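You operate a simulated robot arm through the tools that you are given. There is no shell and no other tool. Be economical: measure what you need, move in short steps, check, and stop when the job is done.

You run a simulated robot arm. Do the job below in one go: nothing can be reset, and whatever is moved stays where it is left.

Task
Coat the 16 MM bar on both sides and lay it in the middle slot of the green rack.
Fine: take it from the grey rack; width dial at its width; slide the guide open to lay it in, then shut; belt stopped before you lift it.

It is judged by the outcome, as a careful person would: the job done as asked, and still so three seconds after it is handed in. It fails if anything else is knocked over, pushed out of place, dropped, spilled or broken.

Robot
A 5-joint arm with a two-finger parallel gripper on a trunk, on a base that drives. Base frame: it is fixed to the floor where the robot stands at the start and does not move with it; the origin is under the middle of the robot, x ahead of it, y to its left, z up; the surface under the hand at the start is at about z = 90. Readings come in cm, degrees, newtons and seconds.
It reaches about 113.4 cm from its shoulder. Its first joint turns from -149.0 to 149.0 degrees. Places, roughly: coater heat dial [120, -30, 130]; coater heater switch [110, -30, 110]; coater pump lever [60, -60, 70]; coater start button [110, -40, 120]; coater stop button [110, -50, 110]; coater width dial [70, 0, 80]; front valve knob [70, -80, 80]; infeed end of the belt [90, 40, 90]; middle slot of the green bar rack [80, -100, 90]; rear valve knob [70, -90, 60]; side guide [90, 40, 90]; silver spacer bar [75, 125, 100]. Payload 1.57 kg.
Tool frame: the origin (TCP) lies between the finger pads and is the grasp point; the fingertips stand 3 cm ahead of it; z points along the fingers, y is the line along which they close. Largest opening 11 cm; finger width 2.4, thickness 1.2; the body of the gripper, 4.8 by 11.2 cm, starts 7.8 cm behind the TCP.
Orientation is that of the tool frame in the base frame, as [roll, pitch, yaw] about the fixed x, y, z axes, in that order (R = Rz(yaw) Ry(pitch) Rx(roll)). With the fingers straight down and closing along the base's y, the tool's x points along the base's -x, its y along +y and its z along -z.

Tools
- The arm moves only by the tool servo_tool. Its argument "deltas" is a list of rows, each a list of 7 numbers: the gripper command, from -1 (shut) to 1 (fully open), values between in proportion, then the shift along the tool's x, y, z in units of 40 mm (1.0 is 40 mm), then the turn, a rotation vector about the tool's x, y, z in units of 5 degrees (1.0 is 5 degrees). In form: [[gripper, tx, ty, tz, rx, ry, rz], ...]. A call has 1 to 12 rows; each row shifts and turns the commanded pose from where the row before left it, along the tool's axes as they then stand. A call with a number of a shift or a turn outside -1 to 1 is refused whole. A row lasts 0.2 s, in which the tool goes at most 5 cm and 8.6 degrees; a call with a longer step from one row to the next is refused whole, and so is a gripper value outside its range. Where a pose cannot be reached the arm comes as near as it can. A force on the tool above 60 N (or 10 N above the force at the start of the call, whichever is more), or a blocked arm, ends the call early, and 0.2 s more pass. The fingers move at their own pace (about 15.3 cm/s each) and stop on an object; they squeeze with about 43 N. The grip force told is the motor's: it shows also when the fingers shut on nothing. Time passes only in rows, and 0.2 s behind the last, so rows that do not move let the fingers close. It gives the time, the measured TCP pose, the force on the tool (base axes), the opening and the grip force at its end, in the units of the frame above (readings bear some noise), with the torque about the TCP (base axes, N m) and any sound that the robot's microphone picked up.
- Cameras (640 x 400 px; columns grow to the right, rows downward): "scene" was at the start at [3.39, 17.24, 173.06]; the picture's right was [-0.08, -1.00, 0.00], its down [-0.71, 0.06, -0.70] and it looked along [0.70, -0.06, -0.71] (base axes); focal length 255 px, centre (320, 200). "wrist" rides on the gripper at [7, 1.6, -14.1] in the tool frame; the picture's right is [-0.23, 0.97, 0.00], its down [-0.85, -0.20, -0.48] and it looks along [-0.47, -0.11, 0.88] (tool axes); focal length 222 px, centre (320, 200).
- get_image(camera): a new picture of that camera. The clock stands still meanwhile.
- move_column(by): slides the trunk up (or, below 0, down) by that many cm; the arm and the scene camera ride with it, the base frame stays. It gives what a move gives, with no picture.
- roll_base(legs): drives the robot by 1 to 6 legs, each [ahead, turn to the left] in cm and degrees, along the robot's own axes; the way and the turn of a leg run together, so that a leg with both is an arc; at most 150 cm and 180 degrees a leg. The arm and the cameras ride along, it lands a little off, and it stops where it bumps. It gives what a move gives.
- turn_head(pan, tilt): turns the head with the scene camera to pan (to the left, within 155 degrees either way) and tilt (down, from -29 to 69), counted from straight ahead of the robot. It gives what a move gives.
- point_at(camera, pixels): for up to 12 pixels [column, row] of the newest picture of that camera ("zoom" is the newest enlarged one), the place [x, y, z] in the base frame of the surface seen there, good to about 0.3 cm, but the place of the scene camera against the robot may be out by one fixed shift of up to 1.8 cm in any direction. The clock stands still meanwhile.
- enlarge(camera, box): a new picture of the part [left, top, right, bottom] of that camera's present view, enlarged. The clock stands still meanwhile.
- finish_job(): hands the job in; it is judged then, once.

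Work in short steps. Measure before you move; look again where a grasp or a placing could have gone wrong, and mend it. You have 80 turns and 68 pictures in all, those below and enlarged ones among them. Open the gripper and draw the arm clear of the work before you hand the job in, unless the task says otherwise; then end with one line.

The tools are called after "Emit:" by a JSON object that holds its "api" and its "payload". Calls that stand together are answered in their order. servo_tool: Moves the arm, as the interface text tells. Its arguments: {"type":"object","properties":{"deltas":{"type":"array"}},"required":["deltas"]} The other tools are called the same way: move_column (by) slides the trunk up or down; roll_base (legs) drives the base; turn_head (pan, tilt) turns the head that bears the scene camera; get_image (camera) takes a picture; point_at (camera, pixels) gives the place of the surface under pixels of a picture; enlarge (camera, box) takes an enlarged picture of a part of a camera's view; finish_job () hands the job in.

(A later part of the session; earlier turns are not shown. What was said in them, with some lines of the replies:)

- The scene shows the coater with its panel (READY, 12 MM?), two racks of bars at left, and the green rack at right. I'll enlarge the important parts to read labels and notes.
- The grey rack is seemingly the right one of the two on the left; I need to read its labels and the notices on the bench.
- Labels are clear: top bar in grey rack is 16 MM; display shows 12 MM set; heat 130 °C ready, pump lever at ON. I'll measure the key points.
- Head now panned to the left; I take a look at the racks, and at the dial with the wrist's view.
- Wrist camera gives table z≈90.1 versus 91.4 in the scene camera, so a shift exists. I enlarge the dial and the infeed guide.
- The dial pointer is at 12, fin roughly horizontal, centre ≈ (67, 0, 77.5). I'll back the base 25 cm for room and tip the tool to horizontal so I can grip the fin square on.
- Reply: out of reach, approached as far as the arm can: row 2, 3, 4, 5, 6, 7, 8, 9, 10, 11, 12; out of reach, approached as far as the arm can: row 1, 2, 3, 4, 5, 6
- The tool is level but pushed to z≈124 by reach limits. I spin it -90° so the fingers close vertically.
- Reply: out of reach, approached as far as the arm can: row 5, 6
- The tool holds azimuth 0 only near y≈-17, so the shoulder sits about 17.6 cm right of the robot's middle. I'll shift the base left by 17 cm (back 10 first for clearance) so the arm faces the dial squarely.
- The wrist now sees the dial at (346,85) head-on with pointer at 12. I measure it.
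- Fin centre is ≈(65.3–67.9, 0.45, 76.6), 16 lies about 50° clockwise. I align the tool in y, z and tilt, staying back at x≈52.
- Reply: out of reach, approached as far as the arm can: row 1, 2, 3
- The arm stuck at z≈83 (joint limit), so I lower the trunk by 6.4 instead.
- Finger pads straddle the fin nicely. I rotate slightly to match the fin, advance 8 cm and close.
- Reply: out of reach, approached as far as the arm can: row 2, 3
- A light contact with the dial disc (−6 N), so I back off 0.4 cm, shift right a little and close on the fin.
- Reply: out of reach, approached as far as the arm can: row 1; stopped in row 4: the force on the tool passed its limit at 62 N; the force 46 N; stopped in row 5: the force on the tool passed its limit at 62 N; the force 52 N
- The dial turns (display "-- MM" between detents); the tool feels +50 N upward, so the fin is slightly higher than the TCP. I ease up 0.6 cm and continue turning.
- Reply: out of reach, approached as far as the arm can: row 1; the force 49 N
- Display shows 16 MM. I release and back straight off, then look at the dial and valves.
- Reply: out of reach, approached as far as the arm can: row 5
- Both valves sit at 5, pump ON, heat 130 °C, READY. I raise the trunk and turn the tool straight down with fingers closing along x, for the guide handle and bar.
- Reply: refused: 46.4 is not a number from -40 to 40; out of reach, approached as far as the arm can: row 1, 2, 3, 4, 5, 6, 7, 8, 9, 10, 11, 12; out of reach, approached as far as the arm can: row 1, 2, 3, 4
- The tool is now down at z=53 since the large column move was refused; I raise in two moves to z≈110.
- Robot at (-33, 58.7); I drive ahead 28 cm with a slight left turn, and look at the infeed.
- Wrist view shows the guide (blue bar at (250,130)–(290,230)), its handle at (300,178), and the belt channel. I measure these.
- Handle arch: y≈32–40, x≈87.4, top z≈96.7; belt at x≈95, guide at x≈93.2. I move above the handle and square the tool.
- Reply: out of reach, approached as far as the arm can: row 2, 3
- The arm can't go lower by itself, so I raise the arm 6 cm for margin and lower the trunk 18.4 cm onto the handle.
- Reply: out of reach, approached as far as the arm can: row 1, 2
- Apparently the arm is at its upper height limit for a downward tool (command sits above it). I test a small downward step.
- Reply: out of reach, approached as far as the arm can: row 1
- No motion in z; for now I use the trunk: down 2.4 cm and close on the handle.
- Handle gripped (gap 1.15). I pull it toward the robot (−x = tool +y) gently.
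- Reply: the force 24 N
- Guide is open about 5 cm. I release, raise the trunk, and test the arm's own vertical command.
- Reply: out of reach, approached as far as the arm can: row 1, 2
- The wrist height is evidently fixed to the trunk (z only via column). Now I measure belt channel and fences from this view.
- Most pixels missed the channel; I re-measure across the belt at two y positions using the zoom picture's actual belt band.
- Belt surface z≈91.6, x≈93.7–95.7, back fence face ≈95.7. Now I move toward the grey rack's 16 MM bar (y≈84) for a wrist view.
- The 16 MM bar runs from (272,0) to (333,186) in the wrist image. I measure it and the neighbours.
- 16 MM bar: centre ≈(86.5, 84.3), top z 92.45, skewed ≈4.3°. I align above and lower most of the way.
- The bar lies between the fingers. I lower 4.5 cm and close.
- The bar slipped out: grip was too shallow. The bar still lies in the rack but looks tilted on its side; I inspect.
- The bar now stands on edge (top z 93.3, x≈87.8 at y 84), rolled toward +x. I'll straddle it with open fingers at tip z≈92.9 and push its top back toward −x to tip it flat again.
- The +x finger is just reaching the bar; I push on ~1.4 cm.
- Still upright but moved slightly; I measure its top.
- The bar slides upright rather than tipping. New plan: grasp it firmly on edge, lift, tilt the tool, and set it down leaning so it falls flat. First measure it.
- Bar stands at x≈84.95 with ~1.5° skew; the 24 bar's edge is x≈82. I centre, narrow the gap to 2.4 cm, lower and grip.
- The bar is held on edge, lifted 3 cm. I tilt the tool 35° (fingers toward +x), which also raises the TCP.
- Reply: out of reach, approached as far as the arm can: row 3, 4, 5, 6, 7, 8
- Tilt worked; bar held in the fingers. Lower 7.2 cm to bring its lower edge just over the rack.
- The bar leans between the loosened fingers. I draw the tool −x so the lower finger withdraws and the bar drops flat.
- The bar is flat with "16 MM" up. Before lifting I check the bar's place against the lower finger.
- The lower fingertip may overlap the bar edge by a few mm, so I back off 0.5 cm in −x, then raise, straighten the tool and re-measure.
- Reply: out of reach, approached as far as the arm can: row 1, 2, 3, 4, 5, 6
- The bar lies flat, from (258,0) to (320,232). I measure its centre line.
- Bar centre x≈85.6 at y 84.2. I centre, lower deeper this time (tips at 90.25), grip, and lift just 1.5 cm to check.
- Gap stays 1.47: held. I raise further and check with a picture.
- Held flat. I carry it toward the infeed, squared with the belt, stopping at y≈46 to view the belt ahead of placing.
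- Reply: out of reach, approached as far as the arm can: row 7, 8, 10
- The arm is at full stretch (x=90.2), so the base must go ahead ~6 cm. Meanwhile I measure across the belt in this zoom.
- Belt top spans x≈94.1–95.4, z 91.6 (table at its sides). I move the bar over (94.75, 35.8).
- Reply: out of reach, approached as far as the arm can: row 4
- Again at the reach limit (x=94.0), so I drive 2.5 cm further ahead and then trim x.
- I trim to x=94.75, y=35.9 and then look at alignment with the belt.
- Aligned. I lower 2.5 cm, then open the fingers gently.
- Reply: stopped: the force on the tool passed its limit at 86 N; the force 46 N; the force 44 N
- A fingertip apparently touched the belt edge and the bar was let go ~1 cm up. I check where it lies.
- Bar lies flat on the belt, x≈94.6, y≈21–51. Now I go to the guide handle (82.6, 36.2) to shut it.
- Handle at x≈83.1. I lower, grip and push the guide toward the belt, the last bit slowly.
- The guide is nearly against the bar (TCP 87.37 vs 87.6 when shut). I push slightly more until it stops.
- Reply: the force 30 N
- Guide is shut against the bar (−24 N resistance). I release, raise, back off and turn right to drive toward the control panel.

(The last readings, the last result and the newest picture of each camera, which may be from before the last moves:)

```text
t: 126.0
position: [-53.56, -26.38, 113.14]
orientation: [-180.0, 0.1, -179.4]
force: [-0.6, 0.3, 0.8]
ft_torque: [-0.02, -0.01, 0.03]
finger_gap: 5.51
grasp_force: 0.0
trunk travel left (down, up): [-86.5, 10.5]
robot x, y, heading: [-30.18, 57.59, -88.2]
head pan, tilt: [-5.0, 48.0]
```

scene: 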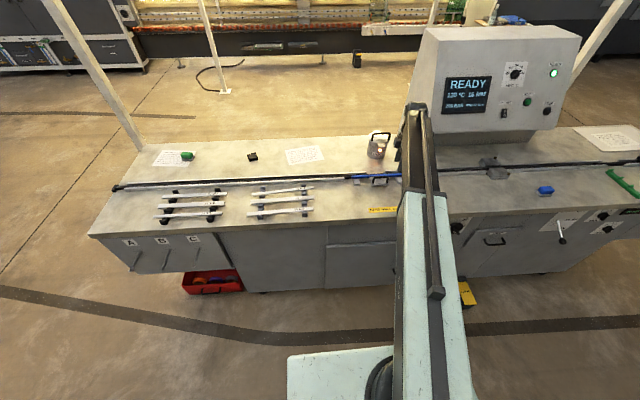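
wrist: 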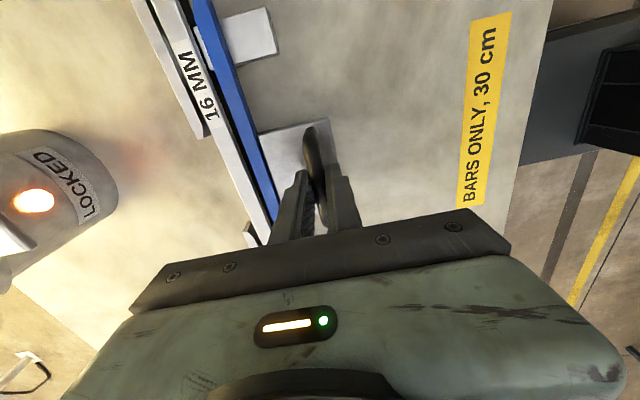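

Heading −88°. I drive 125 cm, turn back to face the bench and advance most of the way.

Emit:
{"api": "roll_base", "payload": {"legs": [[125, 0], [0, 87]]}}

Emit:
{"api": "turn_head", "payload": {"pan": -5, "tilt": 35}}

```text
t: 136.0
position: [55.63, -94.72, 113.16]
orientation: [179.9, -0.1, -91.8]
force: [0.2, -0.1, 0.6]
ft_torque: [0.0, 0.01, -0.03]
finger_gap: 5.48
grasp_force: 0.0
trunk travel left (down, up): [-86.5, 10.5]
robot x, y, heading: [-27.03, -71.12, -1.6]
head pan, tilt: [-5.0, 48.0]
```

```text
t: 136.8
position: [55.63, -94.87, 113.23]
orientation: [180.0, -0.1, -91.8]
force: [-0.3, -0.2, 0.5]
ft_torque: [-0.01, -0.05, -0.01]
finger_gap: 5.49
grasp_force: 0.0
trunk travel left (down, up): [-86.5, 10.5]
robot x, y, heading: [-27.28, -71.11, -1.5]
head pan, tilt: [-5.0, 35.0]
```

I close the gripper and tilt the tool to horizontal for button pressing.

Emit:
{"api": "servo_tool", "payload": {"deltas": [[-0.5, 0, 0, 0, 1, 0, -0.36], [-1, 0, 0, 0, 1, 0, 0], [-1, 0, 0, 0, 1, 0, 0], [-1, 0, 0, 0, 1, 0, 0], [-1, 0, 0, 0, 1, 0, 0], [-1, 0, 0, 0, 1, 0, 0], [-1, 0, 0, 0, 1, 0, 0], [-1, 0, 0, 0, 1, 0, 0], [-1, 0, 0, 0, 1, 0, 0], [-1, 0, 0, 0, 1, 0, 0], [-1, 0, 0, 0, 1, 0, 0], [-1, 0, 0, 0, 1, 0, 0]]}}

Emit:
{"api": "servo_tool", "payload": {"deltas": [[-1, -1, 0, 0, 1, 0, 0], [-1, -1, 0, 0, 1, 0, 0], [-1, -1, 0, 0, 1, 0, 0], [-1, -1, 0, 0, 1, 0, 0], [-1, -1, 0, 0, 1, 0, 0], [-1, -1, 0, 0, 1, 0, 0], [-1, -1, 0, 0, 0, 0, 0], [-1, -1, 0, 0, 0, 0, 0], [-1, -1, 0, 0, 0, 0, 0], [-1, -1, 0, 0, 0, 0, 0], [-1, -1, 0, 0, 0, 0, 0], [-1, 0, 0, 0, 0, 0, 0]]}}

Emit:
{"api": "roll_base", "payload": {"legs": [[26, 1]]}}

Emit:
{"api": "get_image", "payload": {"camera": "wrist"}}

```text
t: 139.4
position: [55.63, -94.64, 124.95]
orientation: [-120.1, 0.0, -90.0]
force: [-0.3, -0.2, 0.0]
ft_torque: [0.0, 0.0, -0.02]
finger_gap: 0.0
grasp_force: 21.1
out of reach, approached as far as the arm can: row 2, 3, 4, 5, 6, 7, 8, 9, 10, 11, 12
trunk travel left (down, up): [-86.5, 10.5]
robot x, y, heading: [-27.13, -71.27, -1.6]
head pan, tilt: [-5.0, 35.0]
```

```text
t: 142.0
position: [55.85, -53.62, 137.05]
orientation: [-90.2, -0.1, -90.0]
force: [0.4, 0.1, -0.3]
ft_torque: [0.02, -0.01, -0.02]
finger_gap: 0.01
grasp_force: 21.9
out of reach, approached as far as the arm can: row 1, 2, 3, 4, 5, 6, 7, 8
trunk travel left (down, up): [-86.5, 10.5]
robot x, y, heading: [-27.07, -70.75, -1.5]
head pan, tilt: [-5.0, 35.0]
```

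```text
t: 143.9
position: [82.07, -52.76, 136.85]
orientation: [-90.3, -0.1, -89.1]
force: [-0.1, -0.4, 0.1]
ft_torque: [0.01, -0.01, 0.03]
finger_gap: 0.0
grasp_force: 21.1
trunk travel left (down, up): [-86.5, 10.5]
robot x, y, heading: [-0.59, -71.58, -0.4]
head pan, tilt: [-5.0, 35.0]
```

```text
10 pictures are left
```

wrist: 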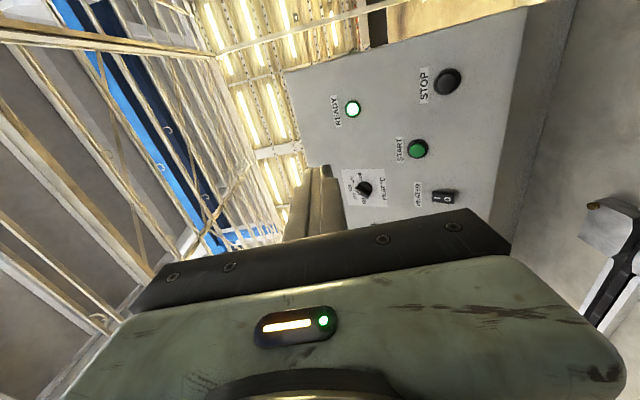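

The buttons are seen: START (418,148), STOP (447,82). I measure them and the panel nearby.

Emit:
{"api": "point_at", "payload": {"camera": "wrist", "pixels": [[418, 148], [414, 150], [448, 82], [444, 84], [418, 100], [470, 120], [365, 190], [390, 120]]}}

```text
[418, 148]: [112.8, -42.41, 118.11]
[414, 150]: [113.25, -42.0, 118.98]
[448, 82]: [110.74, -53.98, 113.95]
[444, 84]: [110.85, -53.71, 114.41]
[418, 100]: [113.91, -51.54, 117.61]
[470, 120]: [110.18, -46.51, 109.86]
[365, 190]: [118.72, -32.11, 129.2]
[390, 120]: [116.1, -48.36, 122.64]
```

Panel slopes ~26°; START face at ≈(112.9, −42.2, 118.4). I lower the trunk 18.5, shift to y=−42.2 and advance to ~2 cm short of it.

Emit:
{"api": "move_column", "payload": {"by": -18.5}}

Emit:
{"api": "servo_tool", "payload": {"deltas": [[-1, -0.9, 0, 0, 0, 0.18, 0], [-1, -0.9, 0, 0, 0, 0, 0], [-1, -0.84, 0, 0, 0, 0, 0], [-1, 0, 0, 1, 0, 0, 0], [-1, 0, 0, 1, 0, 0, 0], [-1, 0, 0, 1, 0, 0, 0], [-1, 0, 0, 1, 0, 0, 0], [-1, 0, 0, 1, 0, 0, 0], [-1, 0, 0, 1, 0, 0, 0], [-1, 0, 0, 0.4, 0, 0, 0], [-1, 0, 0, 0, 0, 0, 0]]}}

Emit:
{"api": "enlarge", "payload": {"camera": "wrist", "box": [240, 60, 480, 240]}}

```text
t: 145.9
position: [81.96, -52.88, 118.43]
orientation: [-90.2, -0.1, -88.8]
force: [0.1, -0.7, 0.8]
ft_torque: [0.0, -0.03, 0.02]
finger_gap: 0.0
grasp_force: 20.9
trunk travel left (down, up): [-68.0, 29.0]
robot x, y, heading: [-0.71, -71.93, -0.1]
head pan, tilt: [-5.0, 35.0]
```

```text
t: 148.3
position: [107.4, -42.18, 118.38]
orientation: [-90.4, -0.1, -89.9]
force: [0.0, -0.5, -0.4]
ft_torque: [0.03, -0.01, 0.0]
finger_gap: 0.02
grasp_force: 21.0
trunk travel left (down, up): [-68.0, 29.0]
robot x, y, heading: [-0.83, -71.62, -0.1]
head pan, tilt: [-5.0, 35.0]
```

```text
2.22 times, centred on (360, 150) of wrist
```

zoom: 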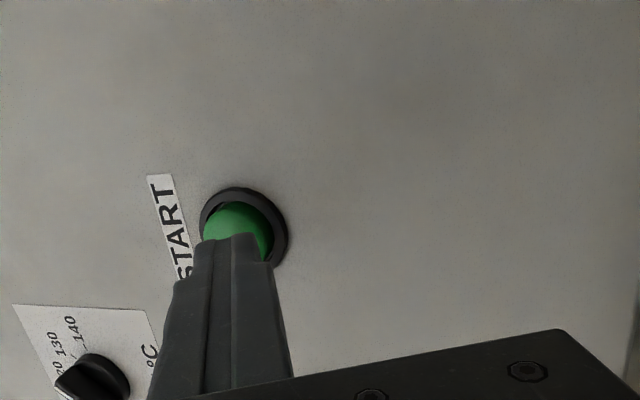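

Tips sit right before the START button. I press in small steps until force or sound shows, then back away.

Emit:
{"api": "servo_tool", "payload": {"deltas": [[-1, 0, 0, 0.4, 0, 0, 0], [-1, 0, 0, 0.15, 0, 0, 0], [-1, 0, 0, 0.1, 0, 0, 0], [-1, 0, 0, 0.1, 0, 0, 0], [-1, 0, 0, 0, 0, 0, 0]]}}

```text
t: 149.5
position: [110.33, -42.28, 118.29]
orientation: [-90.4, -0.2, -89.9]
force: [-4.8, 1.7, 1.1]
ft_torque: [0.02, 0.01, 0.05]
finger_gap: 0.0
grasp_force: 21.4
trunk travel left (down, up): [-68.0, 29.0]
robot x, y, heading: [-0.92, -71.61, -0.1]
head pan, tilt: [-5.0, 35.0]
heard: click
```

A click was heard. I back off and check the display and belt.

Emit:
{"api": "servo_tool", "payload": {"deltas": [[-1, 0, 0, -1, 0, 0, 0], [-1, 0, 0, -0.7, 0, 0, 0], [-1, 1, 0, 0, 0, 0, 0], [-1, 1, 0, 0, 0, 0, 0], [-1, 0.93, 0, 0, 0, 0, 0]]}}

Emit:
{"api": "get_image", "payload": {"camera": "scene"}}

```text
t: 150.7
position: [103.49, -53.96, 118.31]
orientation: [-90.3, -0.1, -89.9]
force: [0.0, -0.9, 1.4]
ft_torque: [0.03, -0.03, 0.01]
finger_gap: 0.0
grasp_force: 21.3
out of reach, approached as far as the arm can: row 5
trunk travel left (down, up): [-68.0, 29.0]
robot x, y, heading: [-0.93, -71.72, -0.5]
head pan, tilt: [-5.0, 35.0]
```

```text
8 pictures are left
```

scene: 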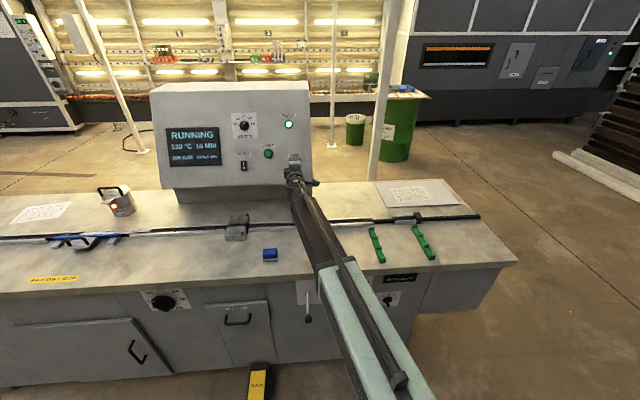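

It is RUNNING. I lower to STOP height, and wait several seconds, listening for sounds.

Emit:
{"api": "move_column", "payload": {"by": -4.1}}

Emit:
{"api": "servo_tool", "payload": {"deltas": [[-1, 0, 0, 0, 0, 0, 0], [-1, 0, 0, 0, 0, 0, 0], [-1, 0, 0, 0, 0, 0, 0], [-1, 0, 0, 0, 0, 0, 0], [-1, 0, 0, 0, 0, 0, 0], [-1, 0, 0, 0, 0, 0, 0], [-1, 0, 0, 0, 0, 0, 0], [-1, 0, 0, 0, 0, 0, 0], [-1, 0, 0, 0, 0, 0, 0], [-1, 0, 0, 0, 0, 0, 0], [-1, 0, 0, 0, 0, 0, 0], [-1, 0, 0, 0, 0, 0, 0]]}}

Emit:
{"api": "enlarge", "payload": {"camera": "scene", "box": [0, 170, 500, 300]}}

```text
t: 151.5
position: [103.55, -53.94, 114.3]
orientation: [-90.3, -0.1, -89.9]
force: [-0.3, 0.1, 0.2]
ft_torque: [0.01, -0.01, -0.02]
finger_gap: 0.0
grasp_force: 21.4
trunk travel left (down, up): [-63.9, 33.1]
robot x, y, heading: [-0.5, -71.71, -0.2]
head pan, tilt: [-5.0, 35.0]
```

```text
t: 154.1
position: [103.46, -54.06, 114.28]
orientation: [-90.3, -0.1, -89.9]
force: [0.6, 0.0, -0.3]
ft_torque: [-0.02, -0.03, -0.02]
finger_gap: 0.01
grasp_force: 21.1
trunk travel left (down, up): [-63.9, 33.1]
robot x, y, heading: [-0.37, -71.98, -0.1]
head pan, tilt: [-5.0, 35.0]
```

```text
1.28 times, centred on (250, 235) of scene
```

zoom: 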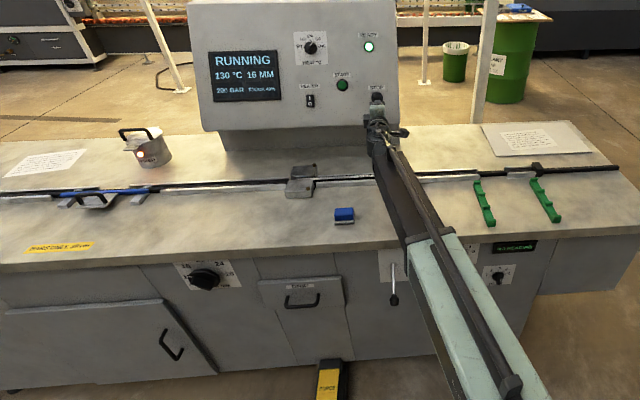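

Bar isn't visible at the outfeed yet (gauge still "NO READING"). I probe the strip beside the coater head for the bar and wait 2.4 s more, then look again.

Emit:
{"api": "point_at", "payload": {"camera": "zoom", "pixels": [[170, 187], [200, 185], [230, 184], [260, 182], [280, 181], [200, 189], [260, 186], [330, 178], [360, 177], [430, 173], [450, 173], [520, 170]]}}

Emit:
{"api": "servo_tool", "payload": {"deltas": [[-1, 0, 0, 0, 0, 0, 0], [-1, 0, 0, 0, 0, 0, 0], [-1, 0, 0, 0, 0, 0, 0], [-1, 0, 0, 0, 0, 0, 0], [-1, 0, 0, 0, 0, 0, 0], [-1, 0, 0, 0, 0, 0, 0], [-1, 0, 0, 0, 0, 0, 0], [-1, 0, 0, 0, 0, 0, 0], [-1, 0, 0, 0, 0, 0, 0], [-1, 0, 0, 0, 0, 0, 0], [-1, 0, 0, 0, 0, 0, 0], [-1, 0, 0, 0, 0, 0, 0]]}}

Emit:
{"api": "enlarge", "payload": {"camera": "scene", "box": [220, 190, 500, 300]}}

```text
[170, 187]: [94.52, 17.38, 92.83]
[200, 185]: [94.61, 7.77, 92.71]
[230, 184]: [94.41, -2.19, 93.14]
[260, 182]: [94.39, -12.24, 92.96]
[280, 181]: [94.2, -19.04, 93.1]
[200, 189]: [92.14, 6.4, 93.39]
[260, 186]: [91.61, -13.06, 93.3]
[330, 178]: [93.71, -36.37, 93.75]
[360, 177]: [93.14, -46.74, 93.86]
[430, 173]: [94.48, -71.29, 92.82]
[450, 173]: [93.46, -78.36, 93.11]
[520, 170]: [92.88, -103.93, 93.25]
```

```text
t: 156.7
position: [103.56, -53.99, 114.28]
orientation: [-90.3, -0.1, -89.9]
force: [0.2, 0.0, 1.0]
ft_torque: [-0.02, 0.01, 0.03]
finger_gap: 0.0
grasp_force: 21.3
trunk travel left (down, up): [-63.9, 33.1]
robot x, y, heading: [-0.38, -71.42, -0.2]
head pan, tilt: [-5.0, 35.0]
```

```text
2.29 times, centred on (360, 245) of scene
```

zoom: 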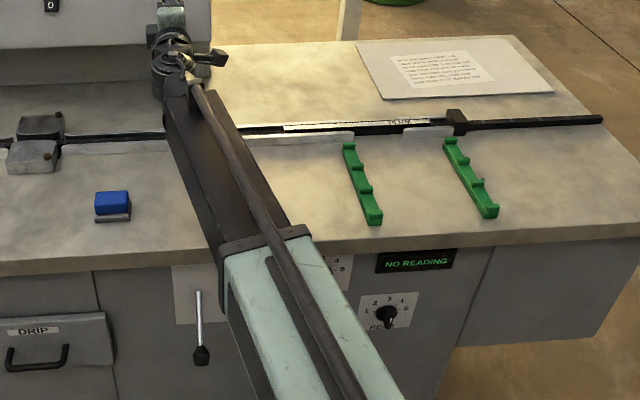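

The bar has arrived at the outfeed by the black end block (label at (405,123)). I press STOP now.

Emit:
{"api": "servo_tool", "payload": {"deltas": [[-1, 0, 0, 0.8, 0, 0, 0], [-1, 0, 0, 0.15, 0, 0, 0], [-1, 0, 0, 0.1, 0, 0, 0], [-1, 0, 0, 0.1, 0, 0, 0], [-1, 0, 0, 0.08, 0, 0, 0], [-1, 0, 0, 0, 0, 0, 0]]}}

```text
t: 158.1
position: [108.35, -54.0, 114.4]
orientation: [-90.3, -0.1, -89.9]
force: [-11.4, -0.2, 2.3]
ft_torque: [-0.03, 0.03, -0.06]
finger_gap: 0.0
grasp_force: 21.1
trunk travel left (down, up): [-63.9, 33.1]
robot x, y, heading: [-0.7, -71.66, -0.1]
head pan, tilt: [-5.0, 35.0]
heard: click
```

STOP clicked. I retract, raise the trunk, then turn the tool down while moving to the outfeed (y≈−84), and go ahead 4 cm for reach; also probe the bar's place.

Emit:
{"api": "point_at", "payload": {"camera": "zoom", "pixels": [[290, 127], [340, 125], [400, 123], [428, 121], [300, 136], [350, 135], [410, 130], [430, 130], [350, 148], [450, 142]]}}

Emit:
{"api": "servo_tool", "payload": {"deltas": [[-1, 0, 0, -1, 0, 0, 0], [-1, 0, 0, -1, 0, 0, 0], [-1, 0, 0, -1, 0, 0, 0], [-1, 0, 0, -1, 0, 0, 0], [-1, 0, 0, -1, 0, 0, 0]]}}

Emit:
{"api": "move_column", "payload": {"by": 23}}

Emit:
{"api": "servo_tool", "payload": {"deltas": [[-1, 1, 0, 0, -1, 0, 0], [-1, 1, 0, 0, -1, 0, 0], [-1, 1, 0, 0, -1, 0, 0], [-1, 1, 0, 0, -1, 0, 0], [-1, 1, 0, 0, -1, 0, 0], [-1, 1, 0, 0, -1, 0, 0], [-1, 1, 0, 0, -1, 0, 0], [-1, 0.5, 0, 0, -1, 0, 0], [-1, 0, 0, 0, -1, 0, 0], [-1, 0, 0, 0, -1, 0, 0], [-1, 0, 0, 0, -1, 0, 0], [-1, 0, 0, 0, -1, 0, 0]]}}

Emit:
{"api": "servo_tool", "payload": {"deltas": [[-0.4, 0, 0, 0, -1, 0, 0], [-0.4, 0, 0, 0, -1, 0, 0], [-0.4, 0, 0, 0, -1, 0, 0], [-0.4, 0, 0, 0, -1, 0, 0], [-0.4, 0, 0, 0, -1, 0, 0], [-0.4, 0, 0, 0, -0.92, 0, 0], [-0.4, 0, 0, 0, 0, 0, 0]]}}

Emit:
{"api": "roll_base", "payload": {"legs": [[5, 0]]}}

Emit:
{"api": "get_image", "payload": {"camera": "wrist"}}

```text
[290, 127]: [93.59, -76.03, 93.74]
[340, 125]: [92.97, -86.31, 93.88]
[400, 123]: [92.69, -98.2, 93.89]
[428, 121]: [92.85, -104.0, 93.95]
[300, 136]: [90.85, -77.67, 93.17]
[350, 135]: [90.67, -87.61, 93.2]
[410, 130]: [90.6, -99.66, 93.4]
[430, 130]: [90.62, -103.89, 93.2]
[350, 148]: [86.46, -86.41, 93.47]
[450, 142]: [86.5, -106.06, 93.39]
```

```text
t: 159.3
position: [88.41, -54.09, 114.14]
orientation: [-90.4, -0.1, -89.9]
force: [-0.1, -0.4, 0.1]
ft_torque: [0.01, 0.0, 0.0]
finger_gap: 0.02
grasp_force: 21.2
trunk travel left (down, up): [-63.9, 33.1]
robot x, y, heading: [-0.7, -71.89, -0.3]
head pan, tilt: [-5.0, 35.0]
```

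```text
t: 161.8
position: [88.54, -53.96, 137.25]
orientation: [-90.4, 0.0, -90.0]
force: [-0.6, 0.2, 0.2]
ft_torque: [0.02, -0.02, 0.01]
finger_gap: 0.0
grasp_force: 21.2
trunk travel left (down, up): [-86.9, 10.1]
robot x, y, heading: [-0.76, -72.08, -0.1]
head pan, tilt: [-5.0, 35.0]
```

```text
t: 164.4
position: [88.75, -84.23, 116.68]
orientation: [-150.3, -0.1, -89.9]
force: [-0.3, 0.1, 0.2]
ft_torque: [0.01, 0.02, -0.02]
finger_gap: 0.01
grasp_force: 21.6
out of reach, approached as far as the arm can: row 1, 2, 3, 4, 5, 6, 7, 8, 9, 10, 11, 12
trunk travel left (down, up): [-86.9, 10.1]
robot x, y, heading: [-0.95, -72.26, -0.4]
head pan, tilt: [-5.0, 35.0]
```

```text
t: 166.0
position: [88.56, -84.03, 113.6]
orientation: [179.9, -0.1, -89.9]
force: [0.1, 0.0, -0.2]
ft_torque: [-0.03, 0.05, -0.02]
finger_gap: 3.33
grasp_force: 0.0
out of reach, approached as far as the arm can: row 1, 2, 3, 4
trunk travel left (down, up): [-86.9, 10.1]
robot x, y, heading: [-0.8, -72.16, -0.1]
head pan, tilt: [-5.0, 35.0]
```

```text
t: 166.9
position: [93.68, -84.1, 113.6]
orientation: [180.0, -0.1, -89.9]
force: [0.3, 0.2, -0.4]
ft_torque: [0.0, 0.03, 0.0]
finger_gap: 3.3
grasp_force: 0.1
trunk travel left (down, up): [-86.9, 10.1]
robot x, y, heading: [4.17, -72.07, -0.4]
head pan, tilt: [-5.0, 35.0]
```

```text
5 pictures are left
```

wrist: 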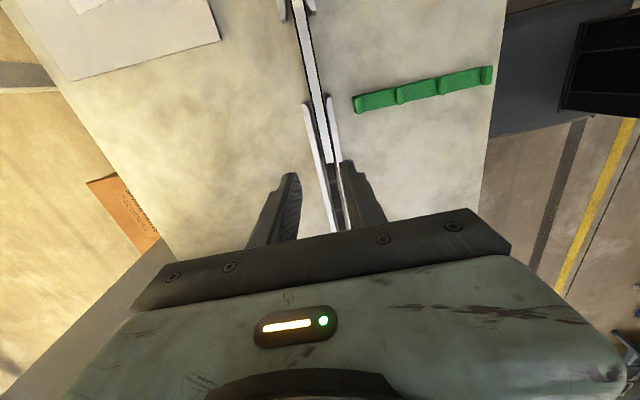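

The coated bar lies on the outfeed belt (from (300,0) to (330,163)), with fences ending near (308,102)/(331,97) leaving a gap for the fingers. I measure bar, gap, and the near green rail's teeth.

Emit:
{"api": "point_at", "payload": {"camera": "wrist", "pixels": [[303, 15], [309, 40], [314, 70], [319, 100], [325, 130], [329, 160], [306, 104], [331, 97], [312, 8], [284, 18], [313, 70], [305, 45]]}}

Emit:
{"api": "point_at", "payload": {"camera": "wrist", "pixels": [[360, 100], [372, 98], [385, 97], [400, 92], [410, 92], [425, 88], [433, 86], [440, 80], [450, 80], [465, 79], [480, 76], [488, 72]]}}

Emit:
{"api": "enlarge", "payload": {"camera": "wrist", "box": [260, 0, 510, 170]}}

```text
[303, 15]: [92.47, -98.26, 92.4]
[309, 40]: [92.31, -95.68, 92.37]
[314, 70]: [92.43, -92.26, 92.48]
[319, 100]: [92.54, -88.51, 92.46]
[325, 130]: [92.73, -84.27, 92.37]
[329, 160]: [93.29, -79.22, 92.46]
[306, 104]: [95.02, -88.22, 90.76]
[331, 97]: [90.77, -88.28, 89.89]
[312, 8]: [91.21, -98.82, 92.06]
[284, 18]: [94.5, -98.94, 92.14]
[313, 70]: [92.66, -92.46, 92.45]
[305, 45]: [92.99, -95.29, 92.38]
```

```text
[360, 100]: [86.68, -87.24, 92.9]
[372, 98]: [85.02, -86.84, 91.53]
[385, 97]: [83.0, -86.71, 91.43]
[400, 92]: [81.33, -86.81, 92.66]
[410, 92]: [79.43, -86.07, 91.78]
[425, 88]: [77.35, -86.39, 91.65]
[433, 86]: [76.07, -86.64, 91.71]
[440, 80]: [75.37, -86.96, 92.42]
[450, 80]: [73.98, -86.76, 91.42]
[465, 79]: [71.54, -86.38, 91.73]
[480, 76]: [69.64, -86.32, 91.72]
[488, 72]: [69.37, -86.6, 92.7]
```

```text
2.35 times, centred on (385, 85) of wrist
```

zoom: 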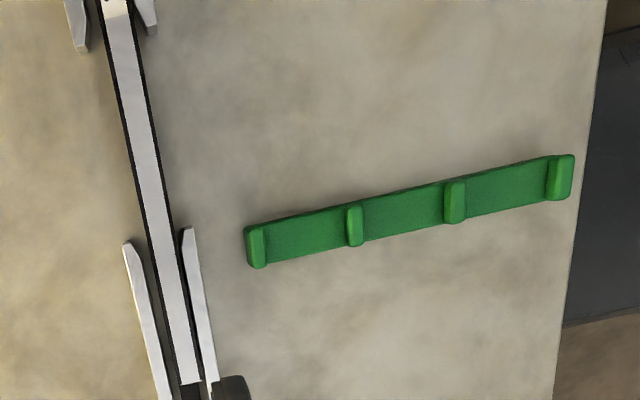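

Bar: x≈92.4 at y −93.7 (fence gap −88.3…−98.9), slope ≈2°, with black coating lines on both sides. Middle slot centre x≈78.2. I position over (92.4, −93.7), lower to tips ≈90.25, grip and lift slightly.

Emit:
{"api": "servo_tool", "payload": {"deltas": [[-0.27, 0.8, 0.11, 0, 0, 0, 0.4], [-0.27, 0.8, 0.11, 0, 0, 0, 0], [-0.27, 0.8, 0.05, 0, 0, 0, 0], [-0.27, 0, 0, 0, 0, 0, 0]]}}

Emit:
{"api": "move_column", "payload": {"by": -14}}

Emit:
{"api": "enlarge", "payload": {"camera": "wrist", "box": [220, 20, 420, 230]}}

Emit:
{"api": "point_at", "payload": {"camera": "zoom", "pixels": [[320, 200], [300, 200], [310, 250], [330, 250], [320, 150], [340, 150], [300, 100], [330, 300]]}}

```text
t: 167.9
position: [92.5, -93.5, 113.66]
orientation: [-179.9, -0.1, -91.7]
force: [-1.5, 0.1, 0.1]
ft_torque: [-0.02, 0.01, 0.02]
finger_gap: 4.01
grasp_force: 0.0
trunk travel left (down, up): [-86.9, 10.1]
robot x, y, heading: [4.16, -71.87, -0.3]
head pan, tilt: [-5.0, 35.0]
```

```text
t: 169.6
position: [92.43, -93.54, 99.6]
orientation: [180.0, -0.1, -91.9]
force: [-0.4, 0.2, 0.1]
ft_torque: [0.05, 0.0, -0.01]
finger_gap: 4.05
grasp_force: 0.0
trunk travel left (down, up): [-72.9, 24.1]
robot x, y, heading: [4.56, -72.24, -0.1]
head pan, tilt: [-5.0, 35.0]
```

```text
1.90 times, centred on (320, 125) of wrist
```

zoom: 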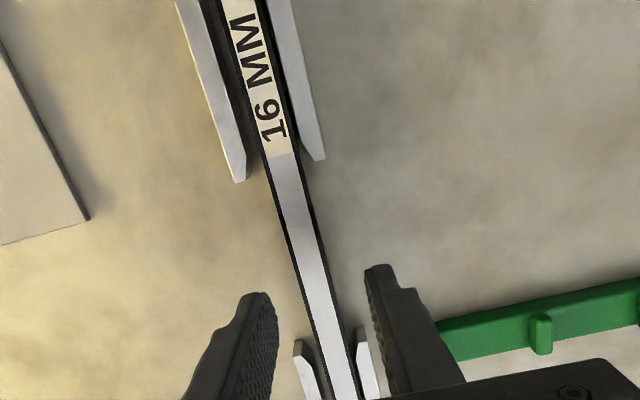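

```text
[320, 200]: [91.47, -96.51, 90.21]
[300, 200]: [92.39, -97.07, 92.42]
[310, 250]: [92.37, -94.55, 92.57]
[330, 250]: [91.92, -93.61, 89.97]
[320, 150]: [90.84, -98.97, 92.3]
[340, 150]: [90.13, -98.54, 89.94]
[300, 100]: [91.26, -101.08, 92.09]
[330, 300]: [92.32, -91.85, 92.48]
```

Bar is coated on both sides and centred between the fingers. I lower 6.3, close and lift 1.5 to check.

Emit:
{"api": "move_column", "payload": {"by": -6.3}}

Emit:
{"api": "servo_tool", "payload": {"deltas": [[-0.5, 0, 0, 0, 0, 0, 0], [-0.7, 0, 0, 0, 0, 0, 0], [-1, 0, 0, 0, 0, 0, 0], [-1, 0, 0, 0, 0, 0, 0], [-1, 0, 0, 0, 0, 0, 0]]}}

Emit:
{"api": "move_column", "payload": {"by": 1.5}}

```text
t: 170.6
position: [92.44, -93.51, 93.22]
orientation: [179.9, -0.1, -91.9]
force: [0.4, 0.6, -0.3]
ft_torque: [-0.03, -0.02, -0.01]
finger_gap: 3.98
grasp_force: 0.1
trunk travel left (down, up): [-66.6, 30.4]
robot x, y, heading: [4.51, -71.84, 0.0]
head pan, tilt: [-5.0, 35.0]
```

```text
t: 171.6
position: [93.13, -93.55, 93.32]
orientation: [-179.0, -0.1, -91.7]
force: [11.6, -1.5, 10.5]
ft_torque: [0.18, -0.19, 0.49]
finger_gap: 1.5
grasp_force: 31.1
trunk travel left (down, up): [-66.6, 30.4]
robot x, y, heading: [4.2, -71.56, -0.2]
head pan, tilt: [-5.0, 35.0]
stopped in row 4: the force on the tool passed its limit at 62 N (the readings are from after the stop); the commanded pose is now the measured one
```

```text
t: 172.2
position: [92.88, -93.49, 94.69]
orientation: [-179.3, -0.1, -91.9]
force: [0.3, 2.0, 0.3]
ft_torque: [-0.06, 0.04, -0.05]
finger_gap: 1.48
grasp_force: 30.3
trunk travel left (down, up): [-68.1, 28.9]
robot x, y, heading: [4.42, -72.07, -0.0]
head pan, tilt: [-5.0, 35.0]
```

Held (gap 1.48). I raise 8 cm and move over the middle slot (78.2, −95.6), squaring the yaw.

Emit:
{"api": "move_column", "payload": {"by": 8}}

Emit:
{"api": "servo_tool", "payload": {"deltas": [[-1, 0.1, 0.9, 0, -0.14, 0, -0.2], [-1, 0.1, 0.9, 0, 0, 0, -0.1], [-1, 0.1, 0.9, 0, 0, 0, 0], [-1, 0.1, 0.9, 0, 0, 0, 0], [-1, 0, 0, 0, 0, 0, 0]]}}

Emit:
{"api": "get_image", "payload": {"camera": "wrist"}}

```text
t: 173.4
position: [92.96, -93.47, 102.85]
orientation: [-179.2, -0.2, -91.8]
force: [0.5, -0.1, 0.1]
ft_torque: [0.0, 0.0, 0.01]
finger_gap: 1.47
grasp_force: 30.3
trunk travel left (down, up): [-76.1, 20.9]
robot x, y, heading: [4.76, -71.76, -0.1]
head pan, tilt: [-5.0, 35.0]
```

```text
t: 174.6
position: [78.58, -94.68, 102.89]
orientation: [-179.9, -0.3, -90.3]
force: [0.4, 0.6, 0.7]
ft_torque: [-0.01, 0.01, -0.02]
finger_gap: 1.44
grasp_force: 30.9
trunk travel left (down, up): [-76.1, 20.9]
robot x, y, heading: [4.19, -71.66, -0.1]
head pan, tilt: [-5.0, 35.0]
```

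```text
2 pictures are left
```

wrist: 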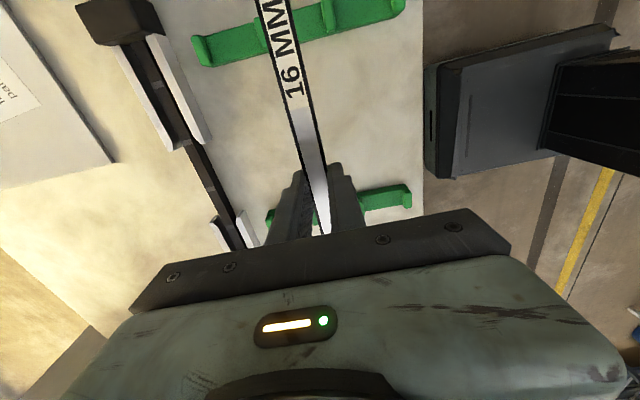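

Bar held flat above the rack. I measure the far rail's teeth and the bar's line.

Emit:
{"api": "point_at", "payload": {"camera": "wrist", "pixels": [[203, 50], [262, 38], [328, 18], [398, 5], [270, 15], [300, 100], [316, 170], [240, 45], [345, 15], [300, 25], [408, 195], [380, 200]]}}

```text
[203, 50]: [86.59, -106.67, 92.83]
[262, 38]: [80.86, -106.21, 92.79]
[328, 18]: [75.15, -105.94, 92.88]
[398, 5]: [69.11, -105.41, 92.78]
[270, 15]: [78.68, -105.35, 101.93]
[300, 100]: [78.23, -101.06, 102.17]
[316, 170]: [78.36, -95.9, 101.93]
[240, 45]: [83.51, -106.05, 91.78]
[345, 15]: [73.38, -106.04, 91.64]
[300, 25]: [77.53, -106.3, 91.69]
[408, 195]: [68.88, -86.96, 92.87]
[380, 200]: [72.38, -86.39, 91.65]
```

Middle slot is centred at x≈78.1; rails' midpoint y≈−96.4. I trim, lower 9.5 cm, open, and raise.

Emit:
{"api": "servo_tool", "payload": {"deltas": [[-1, 0.3, 0.1, 0, 0, 0, 0], [-1, 0, 0, 0, 0, 0, 0]]}}

Emit:
{"api": "move_column", "payload": {"by": -9.4}}

Emit:
{"api": "servo_tool", "payload": {"deltas": [[-0.72, 0, 0, 0, 0, 0, 0], [-0.6, 0, 0, 0, 0, 0, 0], [-0.4, 0, 0, 0, 0, 0, 0], [-0.4, 0, 0, 0, 0, 0, 0], [-0.4, 0, 0, 0, 0, 0, 0]]}}

Emit:
{"api": "move_column", "payload": {"by": 20}}

Emit:
{"api": "get_image", "payload": {"camera": "wrist"}}

```text
t: 175.2
position: [78.01, -96.03, 102.79]
orientation: [-179.9, -0.2, -90.2]
force: [0.4, 0.6, -0.6]
ft_torque: [-0.01, -0.03, 0.03]
finger_gap: 1.46
grasp_force: 30.2
trunk travel left (down, up): [-76.1, 20.9]
robot x, y, heading: [4.62, -71.94, -0.3]
head pan, tilt: [-5.0, 35.0]
```

```text
t: 176.4
position: [78.12, -95.93, 93.38]
orientation: [-179.9, -0.2, -90.4]
force: [-0.3, -0.4, -1.3]
ft_torque: [0.01, 0.01, 0.0]
finger_gap: 1.48
grasp_force: 31.0
trunk travel left (down, up): [-66.7, 30.3]
robot x, y, heading: [4.51, -71.59, -0.4]
head pan, tilt: [-5.0, 35.0]
```

```text
t: 177.7
position: [78.15, -96.0, 93.45]
orientation: [-179.8, -0.2, -90.2]
force: [0.6, 0.7, 0.8]
ft_torque: [0.0, 0.04, 0.02]
finger_gap: 3.3
grasp_force: 0.1
trunk travel left (down, up): [-66.7, 30.3]
robot x, y, heading: [4.45, -71.67, -0.3]
head pan, tilt: [-5.0, 35.0]
```

```text
t: 179.8
position: [78.22, -96.0, 113.4]
orientation: [-179.9, -0.3, -90.3]
force: [-0.8, 0.0, 0.8]
ft_torque: [0.0, -0.02, 0.0]
finger_gap: 3.27
grasp_force: 0.0
trunk travel left (down, up): [-86.7, 10.3]
robot x, y, heading: [4.23, -72.06, -0.2]
head pan, tilt: [-5.0, 35.0]
```

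```text
1 pictures are left
```

wrist: 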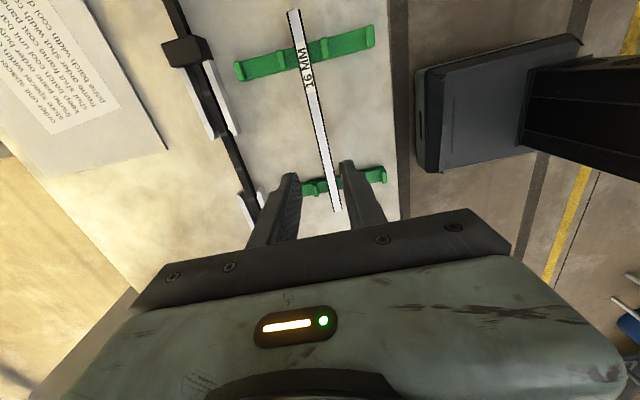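

The bar rests across both rails in the middle slot. I open the gripper, back the base away and take the last look.

Emit:
{"api": "servo_tool", "payload": {"deltas": [[1, 0, 0, 0, 0, 0, 0], [1, 0, 0, 0, 0, 0, 0], [1, 0, 0, 0, 0, 0, 0]]}}

Emit:
{"api": "roll_base", "payload": {"legs": [[-30, 0]]}}

Emit:
{"api": "enlarge", "payload": {"camera": "scene", "box": [130, 60, 530, 310]}}

```text
t: 180.6
position: [78.04, -95.96, 113.33]
orientation: [-180.0, -0.1, -90.4]
force: [-0.5, 0.4, 0.2]
ft_torque: [0.01, 0.01, -0.01]
finger_gap: 11.02
grasp_force: 0.0
trunk travel left (down, up): [-86.7, 10.3]
robot x, y, heading: [4.3, -71.84, -0.0]
head pan, tilt: [-5.0, 35.0]
```

```text
t: 182.6
position: [49.5, -95.92, 113.45]
orientation: [-179.9, -0.2, -90.3]
force: [-0.1, -0.1, 0.0]
ft_torque: [-0.02, 0.0, 0.01]
finger_gap: 10.99
grasp_force: 0.1
trunk travel left (down, up): [-86.7, 10.3]
robot x, y, heading: [-23.76, -71.77, -0.3]
head pan, tilt: [-5.0, 35.0]
```

```text
1.60 times, centred on (330, 185) of scene
```

zoom: 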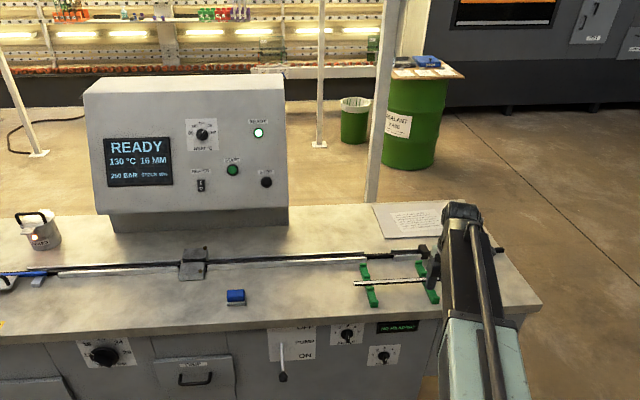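

The display shows READY with the belt stopped, the coated bar lies in the green rack's middle slot, and the arm is clear, so I hand the job in.

Emit:
{"api": "finish_job", "payload": {}}

```text
The job is handed in.
```

The 16 MM bar from the grey rack went through the coater at the 16 MM setting. It shows coating on both sides and lies in the middle slot of the green rack, with the belt stopped before I lifted it. On the first try at the grey rack it slipped out of the gripper onto its edge; I tipped it flat again before loading. I let it go about 1 cm above the belt, where it landed flat. The side gauge still read "NO READING" when I last read it, with the bar already at the outfeed, so I judged the coating by eye.
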